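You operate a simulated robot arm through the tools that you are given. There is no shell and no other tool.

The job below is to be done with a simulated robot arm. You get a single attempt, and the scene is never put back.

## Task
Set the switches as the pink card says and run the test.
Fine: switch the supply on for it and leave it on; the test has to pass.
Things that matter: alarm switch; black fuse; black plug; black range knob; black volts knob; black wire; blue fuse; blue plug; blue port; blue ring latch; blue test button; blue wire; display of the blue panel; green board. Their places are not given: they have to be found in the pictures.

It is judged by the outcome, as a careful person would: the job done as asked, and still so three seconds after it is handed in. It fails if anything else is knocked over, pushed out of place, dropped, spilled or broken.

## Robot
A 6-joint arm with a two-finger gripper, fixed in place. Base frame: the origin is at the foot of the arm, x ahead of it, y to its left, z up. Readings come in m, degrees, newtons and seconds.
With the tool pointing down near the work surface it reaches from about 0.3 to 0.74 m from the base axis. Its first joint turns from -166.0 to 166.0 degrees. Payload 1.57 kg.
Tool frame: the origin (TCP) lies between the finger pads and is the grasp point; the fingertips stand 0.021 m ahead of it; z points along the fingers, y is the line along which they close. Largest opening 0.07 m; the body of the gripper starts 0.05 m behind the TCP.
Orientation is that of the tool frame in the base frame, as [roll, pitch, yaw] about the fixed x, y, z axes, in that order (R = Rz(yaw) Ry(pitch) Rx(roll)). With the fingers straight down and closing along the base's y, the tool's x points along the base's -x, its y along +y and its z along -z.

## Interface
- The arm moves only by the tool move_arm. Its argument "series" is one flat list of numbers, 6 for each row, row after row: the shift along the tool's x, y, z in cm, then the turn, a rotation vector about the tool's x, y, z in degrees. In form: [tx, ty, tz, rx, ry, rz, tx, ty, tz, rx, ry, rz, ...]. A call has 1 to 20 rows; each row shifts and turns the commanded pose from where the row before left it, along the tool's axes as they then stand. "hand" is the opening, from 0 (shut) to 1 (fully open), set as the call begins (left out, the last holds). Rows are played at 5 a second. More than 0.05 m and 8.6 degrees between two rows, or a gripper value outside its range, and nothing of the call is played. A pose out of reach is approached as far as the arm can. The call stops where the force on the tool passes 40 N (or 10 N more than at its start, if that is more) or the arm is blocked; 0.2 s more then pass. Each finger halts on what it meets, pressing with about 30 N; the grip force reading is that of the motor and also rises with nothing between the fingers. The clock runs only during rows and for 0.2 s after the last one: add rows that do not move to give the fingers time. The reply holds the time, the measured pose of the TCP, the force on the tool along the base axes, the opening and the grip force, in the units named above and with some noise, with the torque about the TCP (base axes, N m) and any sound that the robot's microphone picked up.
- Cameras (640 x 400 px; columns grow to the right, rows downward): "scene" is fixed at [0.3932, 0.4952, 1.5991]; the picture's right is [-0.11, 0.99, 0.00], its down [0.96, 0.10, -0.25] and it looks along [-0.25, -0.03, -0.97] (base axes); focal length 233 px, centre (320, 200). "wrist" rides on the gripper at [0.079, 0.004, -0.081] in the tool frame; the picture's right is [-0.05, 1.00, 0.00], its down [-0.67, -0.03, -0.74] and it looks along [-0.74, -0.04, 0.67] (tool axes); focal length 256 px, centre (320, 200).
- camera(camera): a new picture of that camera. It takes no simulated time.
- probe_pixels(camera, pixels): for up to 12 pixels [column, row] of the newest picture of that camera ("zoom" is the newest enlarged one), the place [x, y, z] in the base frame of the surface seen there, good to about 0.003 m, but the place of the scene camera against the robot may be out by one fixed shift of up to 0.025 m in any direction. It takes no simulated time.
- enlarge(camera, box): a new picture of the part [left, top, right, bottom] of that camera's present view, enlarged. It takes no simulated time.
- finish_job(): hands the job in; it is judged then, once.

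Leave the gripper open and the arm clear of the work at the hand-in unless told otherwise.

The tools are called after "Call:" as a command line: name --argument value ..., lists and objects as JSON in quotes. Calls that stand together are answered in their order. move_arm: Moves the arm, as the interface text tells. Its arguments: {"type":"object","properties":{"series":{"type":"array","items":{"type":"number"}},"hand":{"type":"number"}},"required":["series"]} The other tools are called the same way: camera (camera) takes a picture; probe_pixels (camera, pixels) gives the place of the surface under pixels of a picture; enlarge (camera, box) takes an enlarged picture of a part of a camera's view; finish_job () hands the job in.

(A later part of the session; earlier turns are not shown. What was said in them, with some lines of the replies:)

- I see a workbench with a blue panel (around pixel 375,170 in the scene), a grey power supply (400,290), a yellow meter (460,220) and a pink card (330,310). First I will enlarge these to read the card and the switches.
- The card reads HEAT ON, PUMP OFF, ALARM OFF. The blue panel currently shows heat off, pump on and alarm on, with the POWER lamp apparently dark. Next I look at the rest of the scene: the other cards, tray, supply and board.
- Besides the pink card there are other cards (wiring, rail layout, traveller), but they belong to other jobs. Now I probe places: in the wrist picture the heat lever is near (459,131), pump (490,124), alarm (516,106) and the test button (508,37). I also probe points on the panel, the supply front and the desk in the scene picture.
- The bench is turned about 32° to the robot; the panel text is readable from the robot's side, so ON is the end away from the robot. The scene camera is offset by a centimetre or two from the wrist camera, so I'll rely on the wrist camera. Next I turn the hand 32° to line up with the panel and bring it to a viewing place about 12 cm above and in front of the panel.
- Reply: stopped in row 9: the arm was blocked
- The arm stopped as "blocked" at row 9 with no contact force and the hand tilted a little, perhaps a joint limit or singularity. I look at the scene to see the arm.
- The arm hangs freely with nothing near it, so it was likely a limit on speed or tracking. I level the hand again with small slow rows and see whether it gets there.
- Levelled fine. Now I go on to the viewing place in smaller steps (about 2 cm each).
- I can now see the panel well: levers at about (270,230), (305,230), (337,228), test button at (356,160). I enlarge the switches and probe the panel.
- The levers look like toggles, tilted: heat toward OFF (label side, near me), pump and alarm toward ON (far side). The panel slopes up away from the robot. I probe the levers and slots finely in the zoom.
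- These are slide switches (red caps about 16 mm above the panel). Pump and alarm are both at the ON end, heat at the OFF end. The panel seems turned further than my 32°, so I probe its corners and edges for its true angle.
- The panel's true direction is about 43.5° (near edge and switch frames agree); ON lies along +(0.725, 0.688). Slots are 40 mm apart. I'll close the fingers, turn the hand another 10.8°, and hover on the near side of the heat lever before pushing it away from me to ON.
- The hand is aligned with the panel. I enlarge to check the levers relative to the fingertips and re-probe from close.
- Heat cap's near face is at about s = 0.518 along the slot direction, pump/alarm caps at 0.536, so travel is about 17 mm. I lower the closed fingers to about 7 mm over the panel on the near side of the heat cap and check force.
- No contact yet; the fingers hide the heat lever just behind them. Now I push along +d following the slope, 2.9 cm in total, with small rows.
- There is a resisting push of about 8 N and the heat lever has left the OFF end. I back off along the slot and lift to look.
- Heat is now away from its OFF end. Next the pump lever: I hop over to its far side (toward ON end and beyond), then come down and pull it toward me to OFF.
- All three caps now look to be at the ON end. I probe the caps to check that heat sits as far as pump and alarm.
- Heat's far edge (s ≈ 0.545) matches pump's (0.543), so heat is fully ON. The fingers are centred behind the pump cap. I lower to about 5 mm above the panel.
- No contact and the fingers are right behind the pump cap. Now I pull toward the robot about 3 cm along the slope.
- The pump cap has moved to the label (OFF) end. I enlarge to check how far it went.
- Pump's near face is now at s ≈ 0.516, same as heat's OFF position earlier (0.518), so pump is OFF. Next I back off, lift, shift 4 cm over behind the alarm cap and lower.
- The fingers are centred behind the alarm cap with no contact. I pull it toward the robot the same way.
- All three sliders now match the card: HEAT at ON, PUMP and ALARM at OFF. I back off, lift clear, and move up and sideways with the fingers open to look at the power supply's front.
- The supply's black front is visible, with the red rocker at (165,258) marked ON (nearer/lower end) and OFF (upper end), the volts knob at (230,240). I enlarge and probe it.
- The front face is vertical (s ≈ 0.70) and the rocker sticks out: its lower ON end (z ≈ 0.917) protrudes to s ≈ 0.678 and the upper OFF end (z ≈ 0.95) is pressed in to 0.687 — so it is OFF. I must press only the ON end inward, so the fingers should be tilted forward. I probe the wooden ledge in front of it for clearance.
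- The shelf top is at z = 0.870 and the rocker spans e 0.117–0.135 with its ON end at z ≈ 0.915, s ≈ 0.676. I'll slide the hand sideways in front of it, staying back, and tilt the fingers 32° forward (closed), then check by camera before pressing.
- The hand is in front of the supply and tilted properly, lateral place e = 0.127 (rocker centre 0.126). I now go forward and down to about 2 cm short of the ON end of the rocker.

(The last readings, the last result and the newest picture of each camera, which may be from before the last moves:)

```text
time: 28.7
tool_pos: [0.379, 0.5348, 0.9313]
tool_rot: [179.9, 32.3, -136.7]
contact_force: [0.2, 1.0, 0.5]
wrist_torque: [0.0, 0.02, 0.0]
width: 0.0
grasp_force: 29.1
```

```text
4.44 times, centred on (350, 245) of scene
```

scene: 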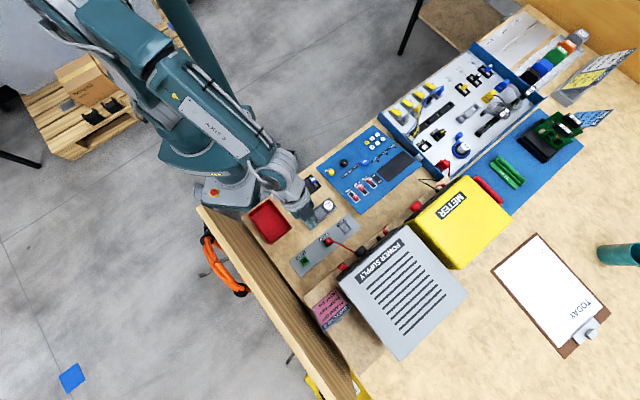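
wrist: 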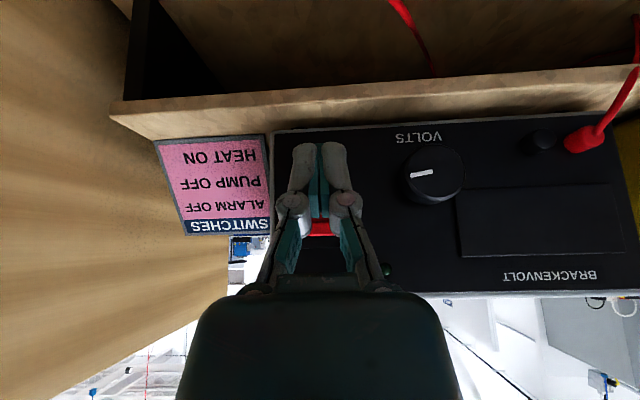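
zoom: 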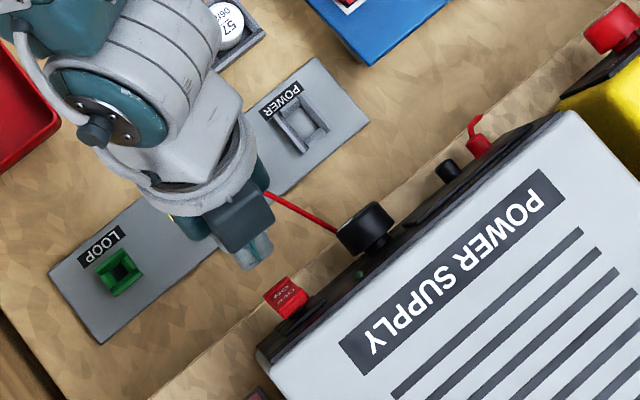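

Red of the rocker is visible right between the fingers at (320,228), so it is centred. I push forward horizontally in 4 mm rows, 2 cm to start with.

Call:
move_arm --series '[-0.338, 0, 0.214, 0, 0, 0, -0.338, 0, 0.214, 0, 0, 0, -0.338, 0, 0.214, 0, 0, 0, -0.338, 0, 0.214, 0, 0, 0, -0.338, 0, 0.214, 0, 0, 0, 0, 0, 0, 0, 0, 0]'

Call:
enlarge --camera "scene" --box '[310, 220, 390, 280]'

Call:
camera --camera "wrist"

```text
time: 30.1
tool_pos: [0.3929, 0.5462, 0.9317]
tool_rot: [179.8, 32.2, -136.8]
contact_force: [-3.2, -1.2, -0.9]
wrist_torque: [-0.01, 0.03, 0.02]
width: 0.0002
grasp_force: 29.0
```

```text
6.67 times, centred on (350, 250) of scene
```

zoom: 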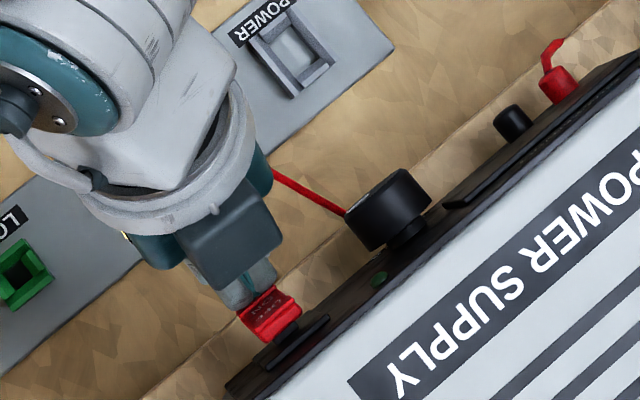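

```text
taken
```

wrist: 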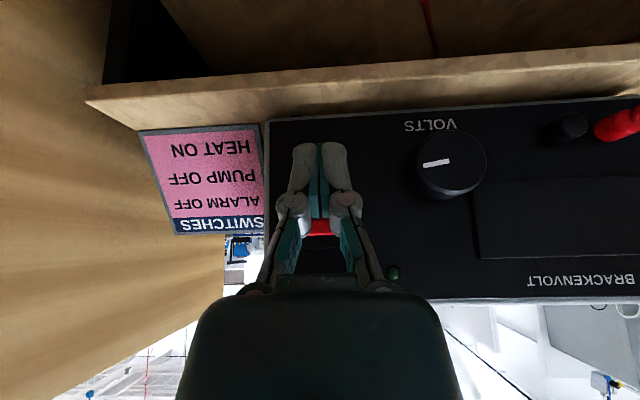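

Contact begins (about 3 N). I continue pushing in smaller rows, watching the force.

Call:
move_arm --series '[-0.253, 0, 0.161, 0, 0, 0, -0.253, 0, 0.161, 0, 0, 0, 0, 0, 0, 0, 0, 0]'

Call:
enlarge --camera "scene" --box '[310, 220, 390, 280]'

Call:
camera --camera "wrist"

```text
time: 30.9
tool_pos: [0.3966, 0.5506, 0.9327]
tool_rot: [179.8, 32.3, -136.8]
contact_force: [-4.1, -3.0, 2.7]
wrist_torque: [-0.04, 0.01, 0.04]
width: 0.0001
grasp_force: 28.8
```

```text
6.67 times, centred on (350, 250) of scene
```

zoom: 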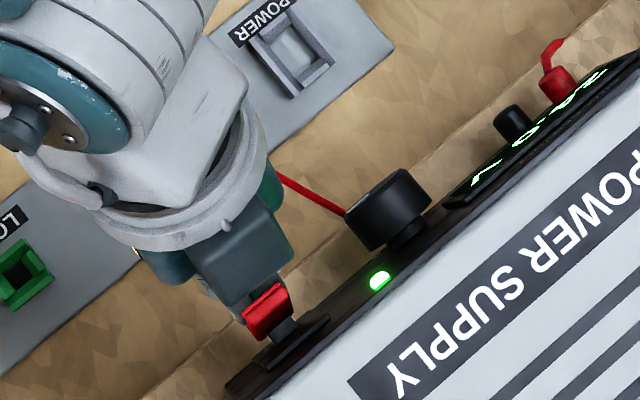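

```text
taken
```

wrist: 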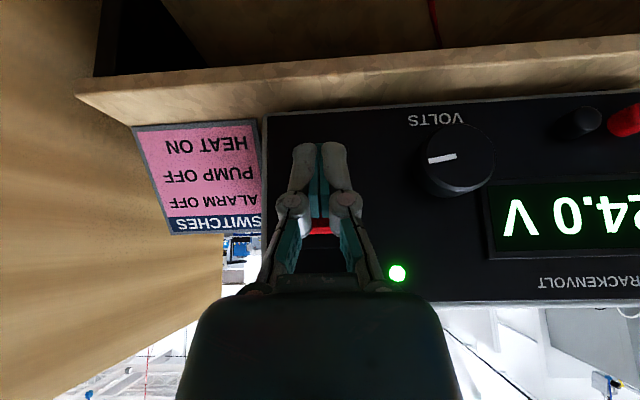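

The supply came on: green lamp lit and display reads 24.0 V. I back the fingers off straight toward the robot, rise, and turn the hand upright again.

Call:
move_arm --series '[0.422, 0, -0.268, 0, 0, 0, 0.844, 0, -0.536, 0, 0, 0, 1.688, 0, -1.072, 0, 0, 0, 1.688, 0, -1.072, 0, 0, 0, 1.688, 0, -1.072, 0, 0, 0, 1.688, 0, -1.072, 0, 0, 0, 0.6, 0, -1.8, 0, 0, 0, 0.6, 0, -1.8, 0, 0, 0, 0, 0, 0, 0, 4, 0, 0, 0, 0, 0, 4, 0, 0, 0, 0, 0, 4, 0, 0, 0, 0, 0, 4, 0, 0, 0, 0, 0, 4, 0, 0, 0, 0, 0, 4, 0, 0, 0, 0, 0, 4, 0, 0, 0, 0, 0, 4, 0, 0, 0, 0, 0, 0, 0]'

Call:
enlarge --camera "scene" --box '[320, 200, 400, 280]'

Call:
camera --camera "wrist"

Call:
camera --camera "scene"

```text
time: 34.5
tool_pos: [0.3069, 0.4656, 0.957]
tool_rot: [179.8, 0.2, -136.6]
contact_force: [0.0, 0.3, 0.3]
wrist_torque: [-0.02, 0.01, 0.0]
width: 0.0
grasp_force: 28.8
```

```text
5.00 times, centred on (360, 240) of scene
```

zoom: 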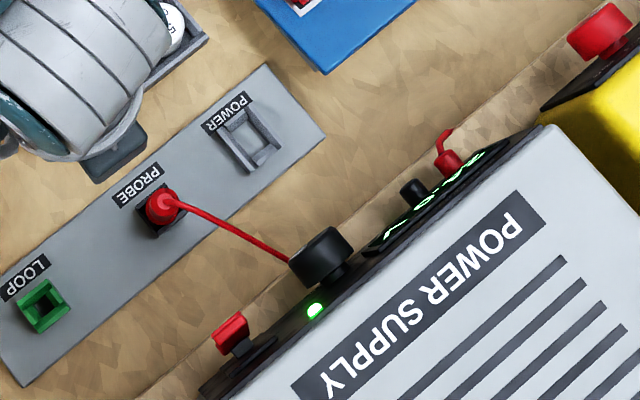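

```text
taken
```

wrist: 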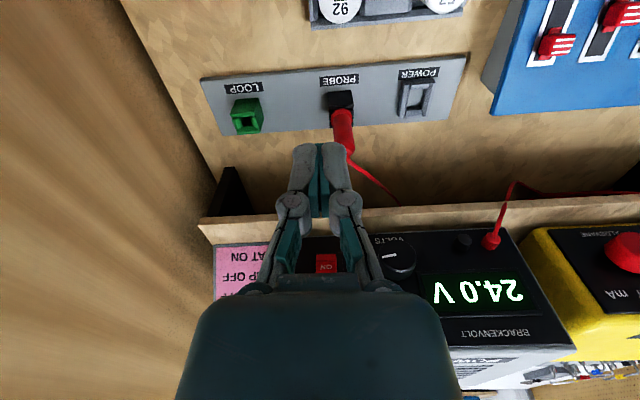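

```text
taken
```

scene: 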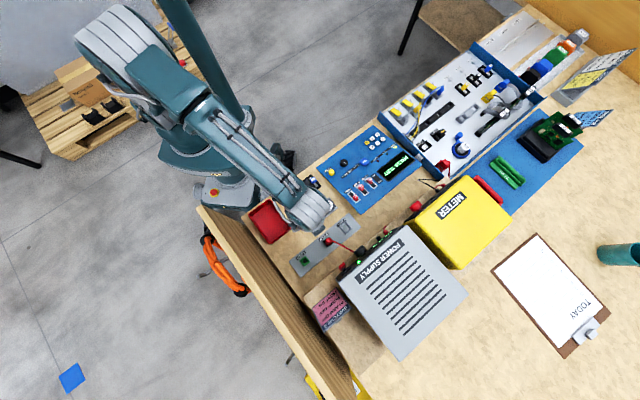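

The supply stays on, and the blue panel's display has lit up. I enlarge it to read it.

Call:
enlarge --camera "scene" --box '[340, 130, 420, 190]'

Call:
enlarge --camera "scene" --box '[310, 110, 430, 220]'

```text
6.67 times, centred on (380, 160) of scene
```

zoom: 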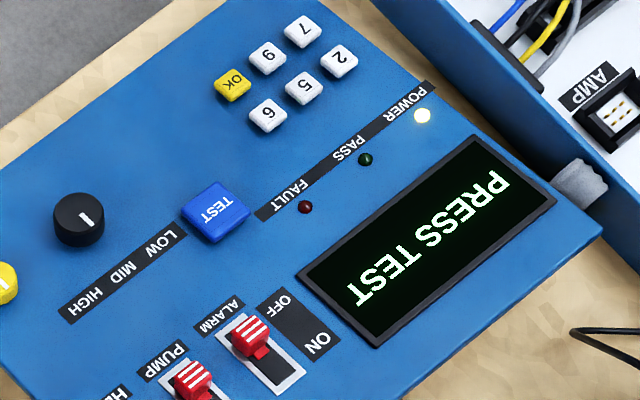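

```text
3.64 times, centred on (370, 165) of scene
```

zoom: 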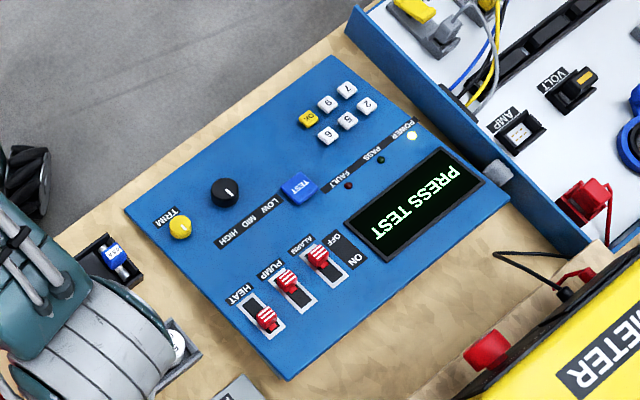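

The panel shows "PRESS TEST" with the POWER lamp lit, and sliders HEAT ON, PUMP OFF, ALARM OFF. Next I move the hand over the blue TEST button (about x 0.035, y 0.62).

Call:
move_arm --series '[0.5, 1.99, 0, 0, 0, 0, 0.5, 1.99, 0.3, 0, 0, 0, 0.5, 1.99, 0.4, 0, 0, 0, 0.5, 1.99, 0.4, 0, 0, 0, 0.5, 1.99, 0.4, 0, 0, 0, 0.5, 1.99, 0.4, 0, 0, 0, 0.5, 1.99, 0.4, 0, 0, 0, 0.6, 1.99, 0.4, 0, 0, 0, 0.6, 1.99, 0.4, 0, 0, 0, 0.7, 1.99, 0.4, 0, 0, 0, 0.8, 1.99, 0.4, 0, 0, 0, 0.8, 1.99, 0.4, 0, 0, 0, 0.8, 1.99, 0.4, 0, 0, 0, 0.8, 1.99, 0.4, 0, 0, 0, 0.7, 1.99, 0.4, 0, 0, 0, 0, 0, 0, 0, 0, 0]'

Call:
camera --camera "wrist"

```text
time: 37.9
tool_pos: [0.0316, 0.6201, 0.9029]
tool_rot: [179.9, 0.3, -136.6]
contact_force: [0.1, -0.3, -0.8]
wrist_torque: [0.02, -0.03, 0.0]
width: 0.0002
grasp_force: 28.0
```

```text
taken
```

wrist: 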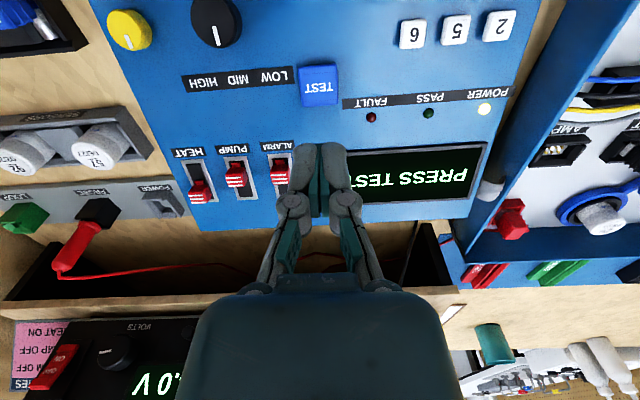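

I'm above the TEST button, seen at (318,83). I probe its top and surroundings.

Call:
probe_pixels --camera "wrist" --pixels '[[318, 75], [318, 85], [318, 95], [305, 83], [332, 83], [318, 68], [318, 102], [350, 83], [318, 115]]'

Call:
enlarge --camera "wrist" --box '[240, 40, 400, 140]'

```text
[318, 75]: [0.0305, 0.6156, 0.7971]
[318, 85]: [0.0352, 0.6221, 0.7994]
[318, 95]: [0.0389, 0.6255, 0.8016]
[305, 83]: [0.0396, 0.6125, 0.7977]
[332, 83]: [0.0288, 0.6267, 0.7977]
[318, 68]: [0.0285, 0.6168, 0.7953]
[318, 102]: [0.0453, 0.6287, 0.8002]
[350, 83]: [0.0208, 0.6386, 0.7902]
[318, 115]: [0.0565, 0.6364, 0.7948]
```

```text
4.00 times, centred on (320, 90) of wrist
```

zoom: 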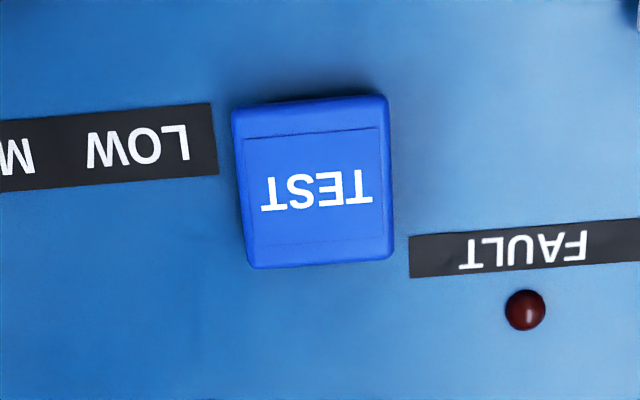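

Button centre is about (0.036, 0.6225), top at z ≈ 0.800, tilted with the panel. I tilt the fingers 11.7° to be square to the panel and come down to 2 cm above the button.

Call:
move_arm --series '[0, 0, 0, 0, -3.9, 0, 0, 0, 0, 0, -3.9, 0, 0, 0, 0, 0, -3.9, 0, 0.407, -0.03, 1.52, 0, 0, 0, 0.407, -0.03, 1.52, 0, 0, 0, 0.407, -0.03, 1.52, 0, 0, 0, 0.407, -0.03, 1.52, 0, 0, 0, 0, 0, 0, 0, 0, 0]'

Call:
camera --camera "wrist"

```text
time: 39.7
tool_pos: [0.0313, 0.6138, 0.8384]
tool_rot: [179.9, 12.0, -136.7]
contact_force: [0.0, 0.7, 0.2]
wrist_torque: [-0.04, 0.02, 0.0]
width: 0.0
grasp_force: 28.6
```

```text
taken
```

wrist: 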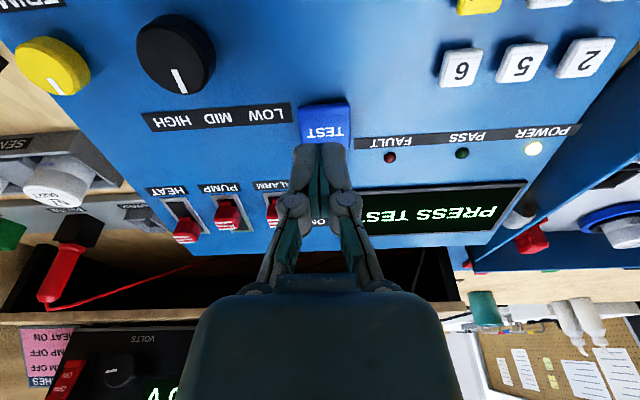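

Well above the button, slightly left; I shift 2.5 mm and press down along the tool in small rows, watching force and sound.

Call:
move_arm --series '[0, 0.25, 0.4, 0, 0, 0, 0, 0, 0.4, 0, 0, 0, 0, 0, 0.4, 0, 0, 0, 0, 0, 0.4, 0, 0, 0, 0, 0, 0.2, 0, 0, 0, 0, 0, 0, 0, 0, 0]'

Call:
enlarge --camera "scene" --box '[340, 130, 420, 190]'

```text
time: 41.1
tool_pos: [0.0312, 0.6206, 0.8208]
tool_rot: [179.9, 12.0, -136.7]
contact_force: [-0.6, -0.4, 0.7]
wrist_torque: [-0.02, 0.0, 0.04]
width: 0.0001
grasp_force: 28.3
```

```text
6.67 times, centred on (380, 160) of scene
```

zoom: 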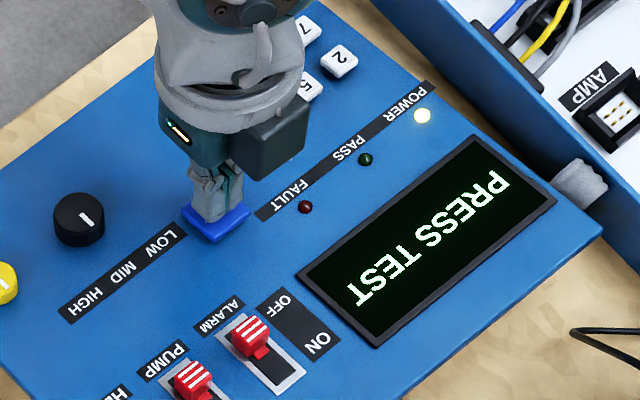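

The fingertips are right over the TEST button, about touching. I press on in 1.5 mm rows.

Call:
move_arm --series '[0, 0, 0.15, 0, 0, 0, 0, 0, 0.15, 0, 0, 0, 0, 0, 0.15, 0, 0, 0, 0, 0, 0, 0, 0, 0]'

Call:
enlarge --camera "scene" --box '[340, 130, 420, 190]'

```text
time: 42.1
tool_pos: [0.0328, 0.6212, 0.8173]
tool_rot: [179.9, 12.0, -136.7]
contact_force: [0.5, -0.1, -0.4]
wrist_torque: [0.02, 0.01, -0.01]
width: 0.0058
grasp_force: 29.2
```

```text
6.67 times, centred on (380, 160) of scene
```

zoom: 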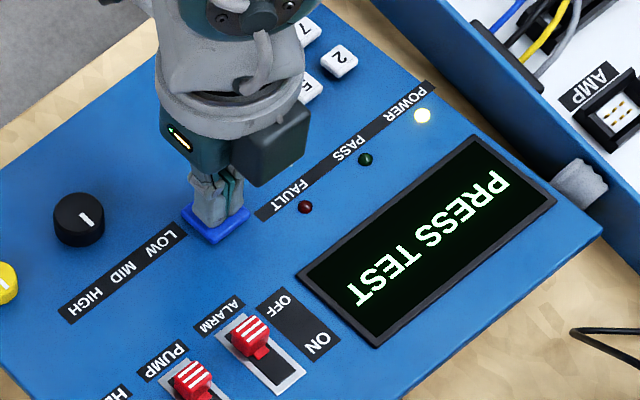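

The fingers show contact (width spread slightly), but the display has not changed. I press further.

Call:
move_arm --series '[0, 0, 0.15, 0, 0, 0, 0, 0, 0.15, 0, 0, 0, 0, 0, 0, 0, 0, 0]'

Call:
enlarge --camera "scene" --box '[340, 130, 420, 190]'

```text
time: 42.9
tool_pos: [0.0322, 0.6208, 0.814]
tool_rot: [179.9, 11.9, -136.6]
contact_force: [-2.6, -0.4, 4.1]
wrist_torque: [0.03, 0.04, -0.01]
width: 0.0059
grasp_force: 28.8
heard: click
```

```text
6.67 times, centred on (380, 160) of scene
```

zoom: 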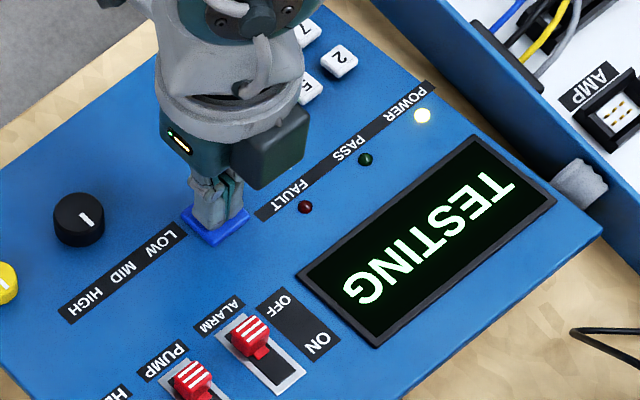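

There was a click and the display shows TESTING. I release by lifting along the tool and move clear while the test runs.

Call:
move_arm --series '[0, 0, -0.5, 0, 0, 0, 0, 0, -1.0, 0, 0, 0, 0, 0, -1.5, 0, 0, 0, 0, 0, -1.5, 0, 0, 0, 0, 0, -1.5, 0, 0, 0, 0, 0, 0, 0, 0, 0]'

Call:
enlarge --camera "scene" --box '[340, 130, 420, 190]'

Call:
camera --camera "wrist"

```text
time: 44.3
tool_pos: [0.0244, 0.6132, 0.8727]
tool_rot: [179.9, 12.0, -136.6]
contact_force: [0.4, 0.0, -0.9]
wrist_torque: [0.01, 0.04, 0.03]
width: 0.0001
grasp_force: 28.4
```

```text
6.67 times, centred on (380, 160) of scene
```

zoom: 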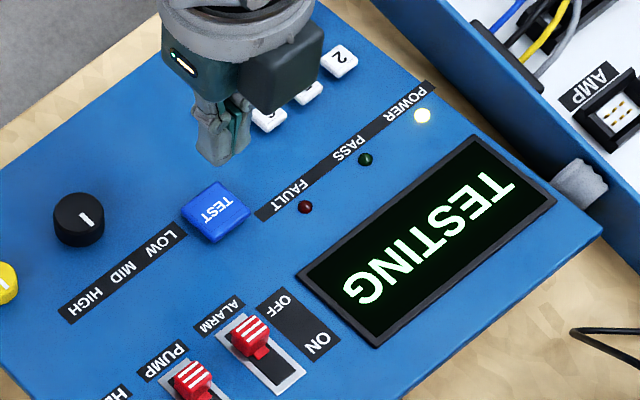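

```text
taken
```

wrist: 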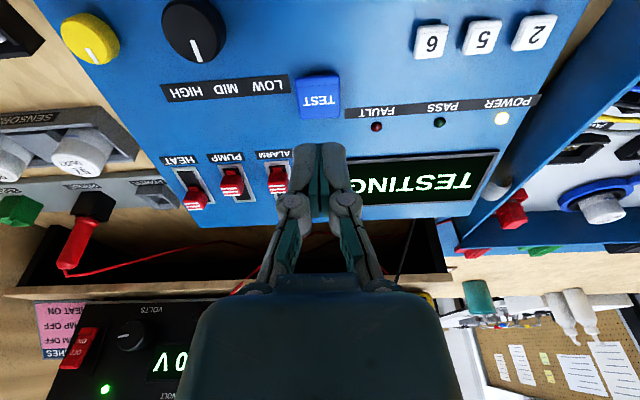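

Still TESTING. I level the hand, rise clear over a few slow rows (letting the clock run), opening the gripper, and then look again.

Call:
move_arm --series '[0, 0, -1.5, 0, 0, 0, 0, 0, -1.5, 0, 0, 0, 0, 0, -1.5, 0, 0, 0, 0, 0, 0, 0, 4, 0, 0, 0, 0, 0, 4, 0, 0, 0, 0, 0, 4, 0, 0, 0, -1.5, 0, 0, 0, 0, 0, -1.5, 0, 0, 0, 1.5, 0, 0, 0, 0, 0, 1.5, 0, 0, 0, 0, 0, 1.5, 0, 0, 0, 0, 0, 1.5, 0, 0, 0, 0, 0, 0, 0, 0, 0, 0, 0, 0, 0, 0, 0, 0, 0, 0, 0, 0]' --hand 1

Call:
enlarge --camera "scene" --box '[340, 130, 420, 190]'

Call:
camera --camera "wrist"

```text
refused: series must hold 6 numbers for each row
```

```text
6.67 times, centred on (380, 160) of scene
```

zoom: 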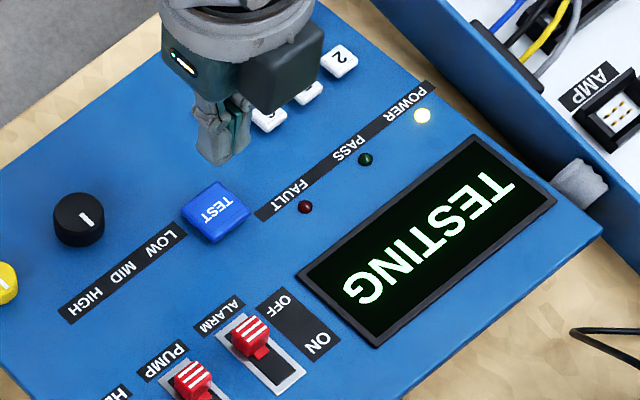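

```text
taken
```

wrist: 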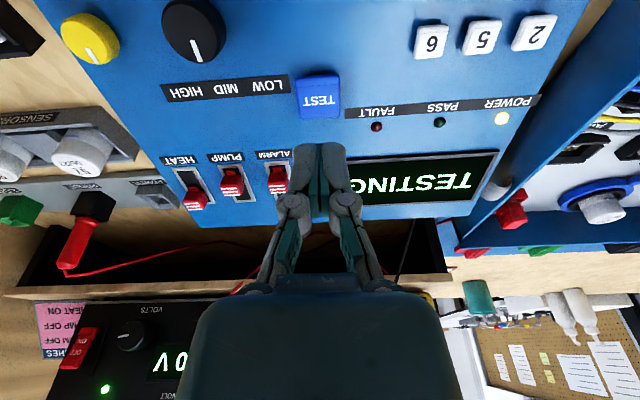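

The call was refused because of a row miscount, so nothing moved. I send it again with correct rows: rise, level, move back, open.

Call:
move_arm --series '[0, 0, -1.5, 0, 0, 0, 0, 0, -1.5, 0, 0, 0, 0, 0, -1.5, 0, 0, 0, 0, 0, -1.5, 0, 0, 0, 0, 0, 0, 0, 4, 0, 0, 0, 0, 0, 4, 0, 0, 0, 0, 0, 4, 0, 1.5, 0, 0, 0, 0, 0, 1.5, 0, 0, 0, 0, 0, 1.5, 0, 0, 0, 0, 0, 1.5, 0, 0, 0, 0, 0, 0, 0, 0, 0, 0, 0, 0, 0, 0, 0, 0, 0, 0]' --hand 1

Call:
enlarge --camera "scene" --box '[340, 130, 420, 190]'

Call:
camera --camera "wrist"

```text
refused: series must hold 6 numbers for each row
```

```text
6.67 times, centred on (380, 160) of scene
```

zoom: 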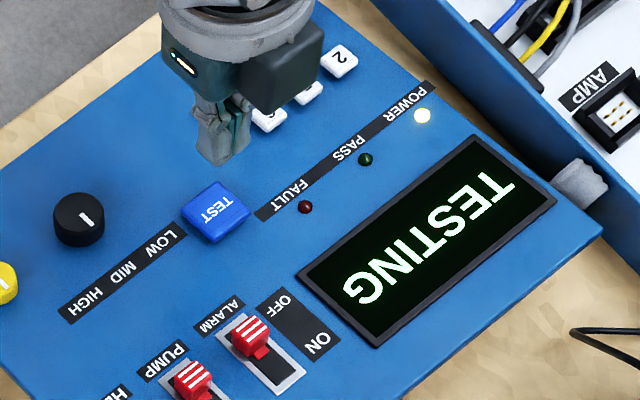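

```text
taken
```

wrist: 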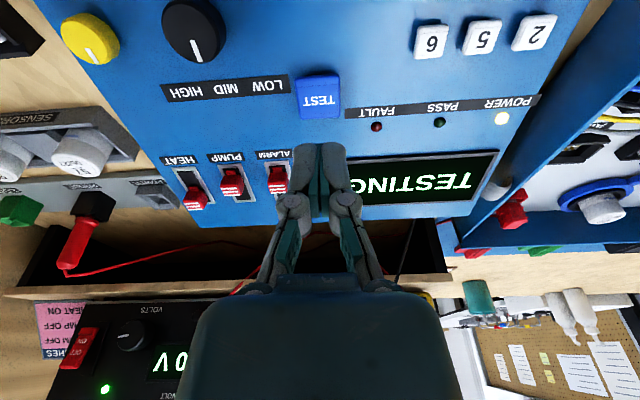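

Miscounted again; nothing moved. I use a shorter call: four rising rows, three levelling rows, three still rows.

Call:
move_arm --series '[0, 0, -1.5, 0, 0, 0, 0, 0, -1.5, 0, 0, 0, 0, 0, -1.5, 0, 0, 0, 0, 0, -1.5, 0, 0, 0, 0, 0, 0, 0, 4, 0, 0, 0, 0, 0, 4, 0, 0, 0, 0, 0, 4, 0, 0, 0, 0, 0, 0, 0, 0, 0, 0, 0, 0, 0, 0, 0, 0, 0, 0, 0]' --hand 1

Call:
enlarge --camera "scene" --box '[340, 130, 420, 190]'

Call:
camera --camera "wrist"

```text
time: 46.5
tool_pos: [0.0145, 0.6031, 0.9323]
tool_rot: [180.0, 0.1, -136.5]
contact_force: [0.5, 0.3, -0.3]
wrist_torque: [-0.02, -0.01, 0.0]
width: 0.07
grasp_force: 0.0
```

```text
6.67 times, centred on (380, 160) of scene
```

zoom: 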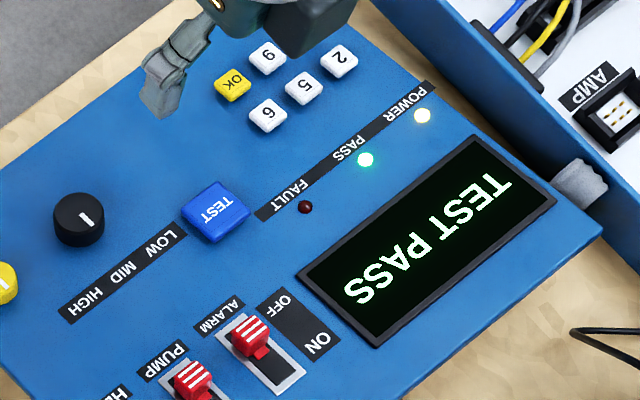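

```text
taken
```

wrist: 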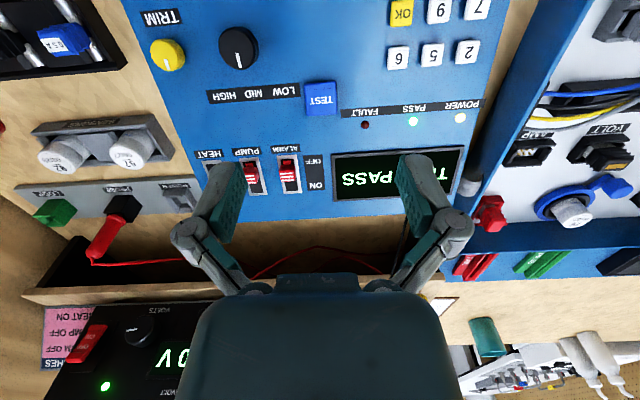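

TEST PASS with the PASS lamp lit, supply still at 24.0 V. I move the arm further up and back, gripper open, then take a last look at everything.

Call:
move_arm --series '[1.5, 0, -1.3, 0, 0, 0, 1.5, 0, -1.3, 0, 0, 0, 1.5, 0, -1.3, 0, 0, 0, 1.5, 0, -1.3, 0, 0, 0, 1.5, 0, -1.3, 0, 0, 0, 0, 0, 0, 0, 0, 0]'

Call:
camera --camera "scene"

Call:
enlarge --camera "scene" --box '[310, 120, 430, 220]'

Call:
enlarge --camera "scene" --box '[240, 160, 480, 340]'

```text
time: 48.1
tool_pos: [-0.0112, 0.5525, 0.9788]
tool_rot: [-178.8, -1.0, -139.6]
contact_force: [-0.2, -0.1, 0.0]
wrist_torque: [0.01, -0.02, -0.01]
width: 0.07
grasp_force: 0.0
stopped in row 6: the arm was blocked; the commanded pose is now the measured one
```

```text
taken
```

scene: 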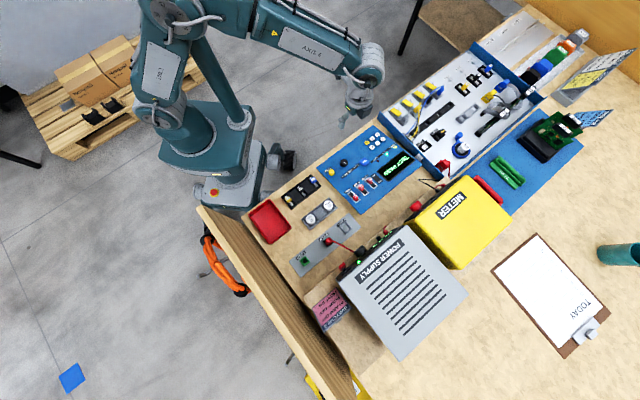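

```text
4.00 times, centred on (370, 170) of scene
```

zoom: 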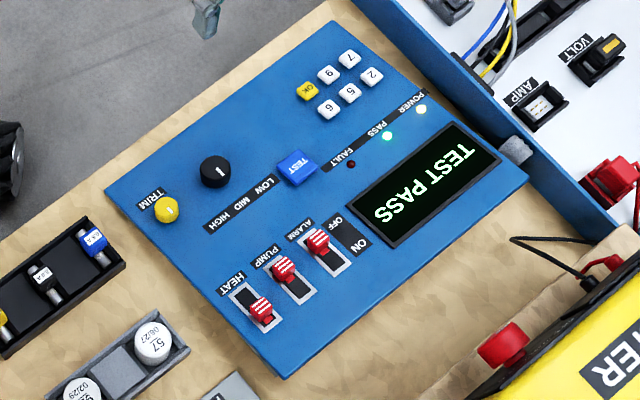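

```text
2.22 times, centred on (360, 250) of scene
```

zoom: 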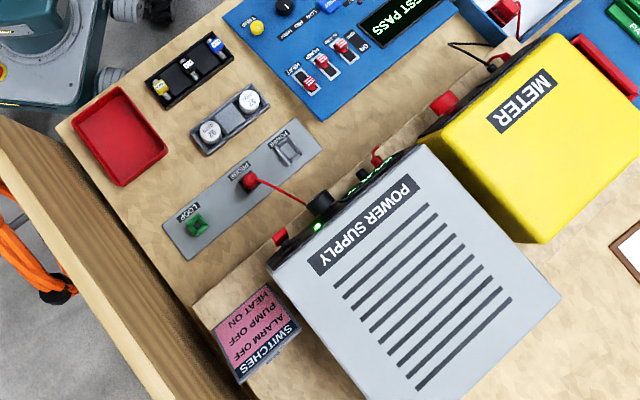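

The sliders read HEAT ON, PUMP OFF and ALARM OFF, as on the pink card. The display shows TEST PASS with the PASS and POWER lamps lit, and the supply's green lamp is still on. Nothing else has moved. The arm reported "blocked" again on its last row, with no contact force. It is off the panel with the gripper open, so I hand the job in.

Call:
finish_job

```text
The job is handed in.
```

The test passed. The blue panel's display read TEST PASS with the PASS lamp lit when I handed the job in.

- **Switches:** they are set as the pink card says, with HEAT on, PUMP off and ALARM off.
- **Supply:** I switched it on for the test and left it on. Its display showed 24.0 V, and its green lamp was still lit in the last picture.
- **Arm:** it is off the panel with the gripper open, and the last pictures show nothing else moved. It reported being blocked twice, once on the way in and once while backing away at the end. Both times there was no contact force, so it touched nothing.
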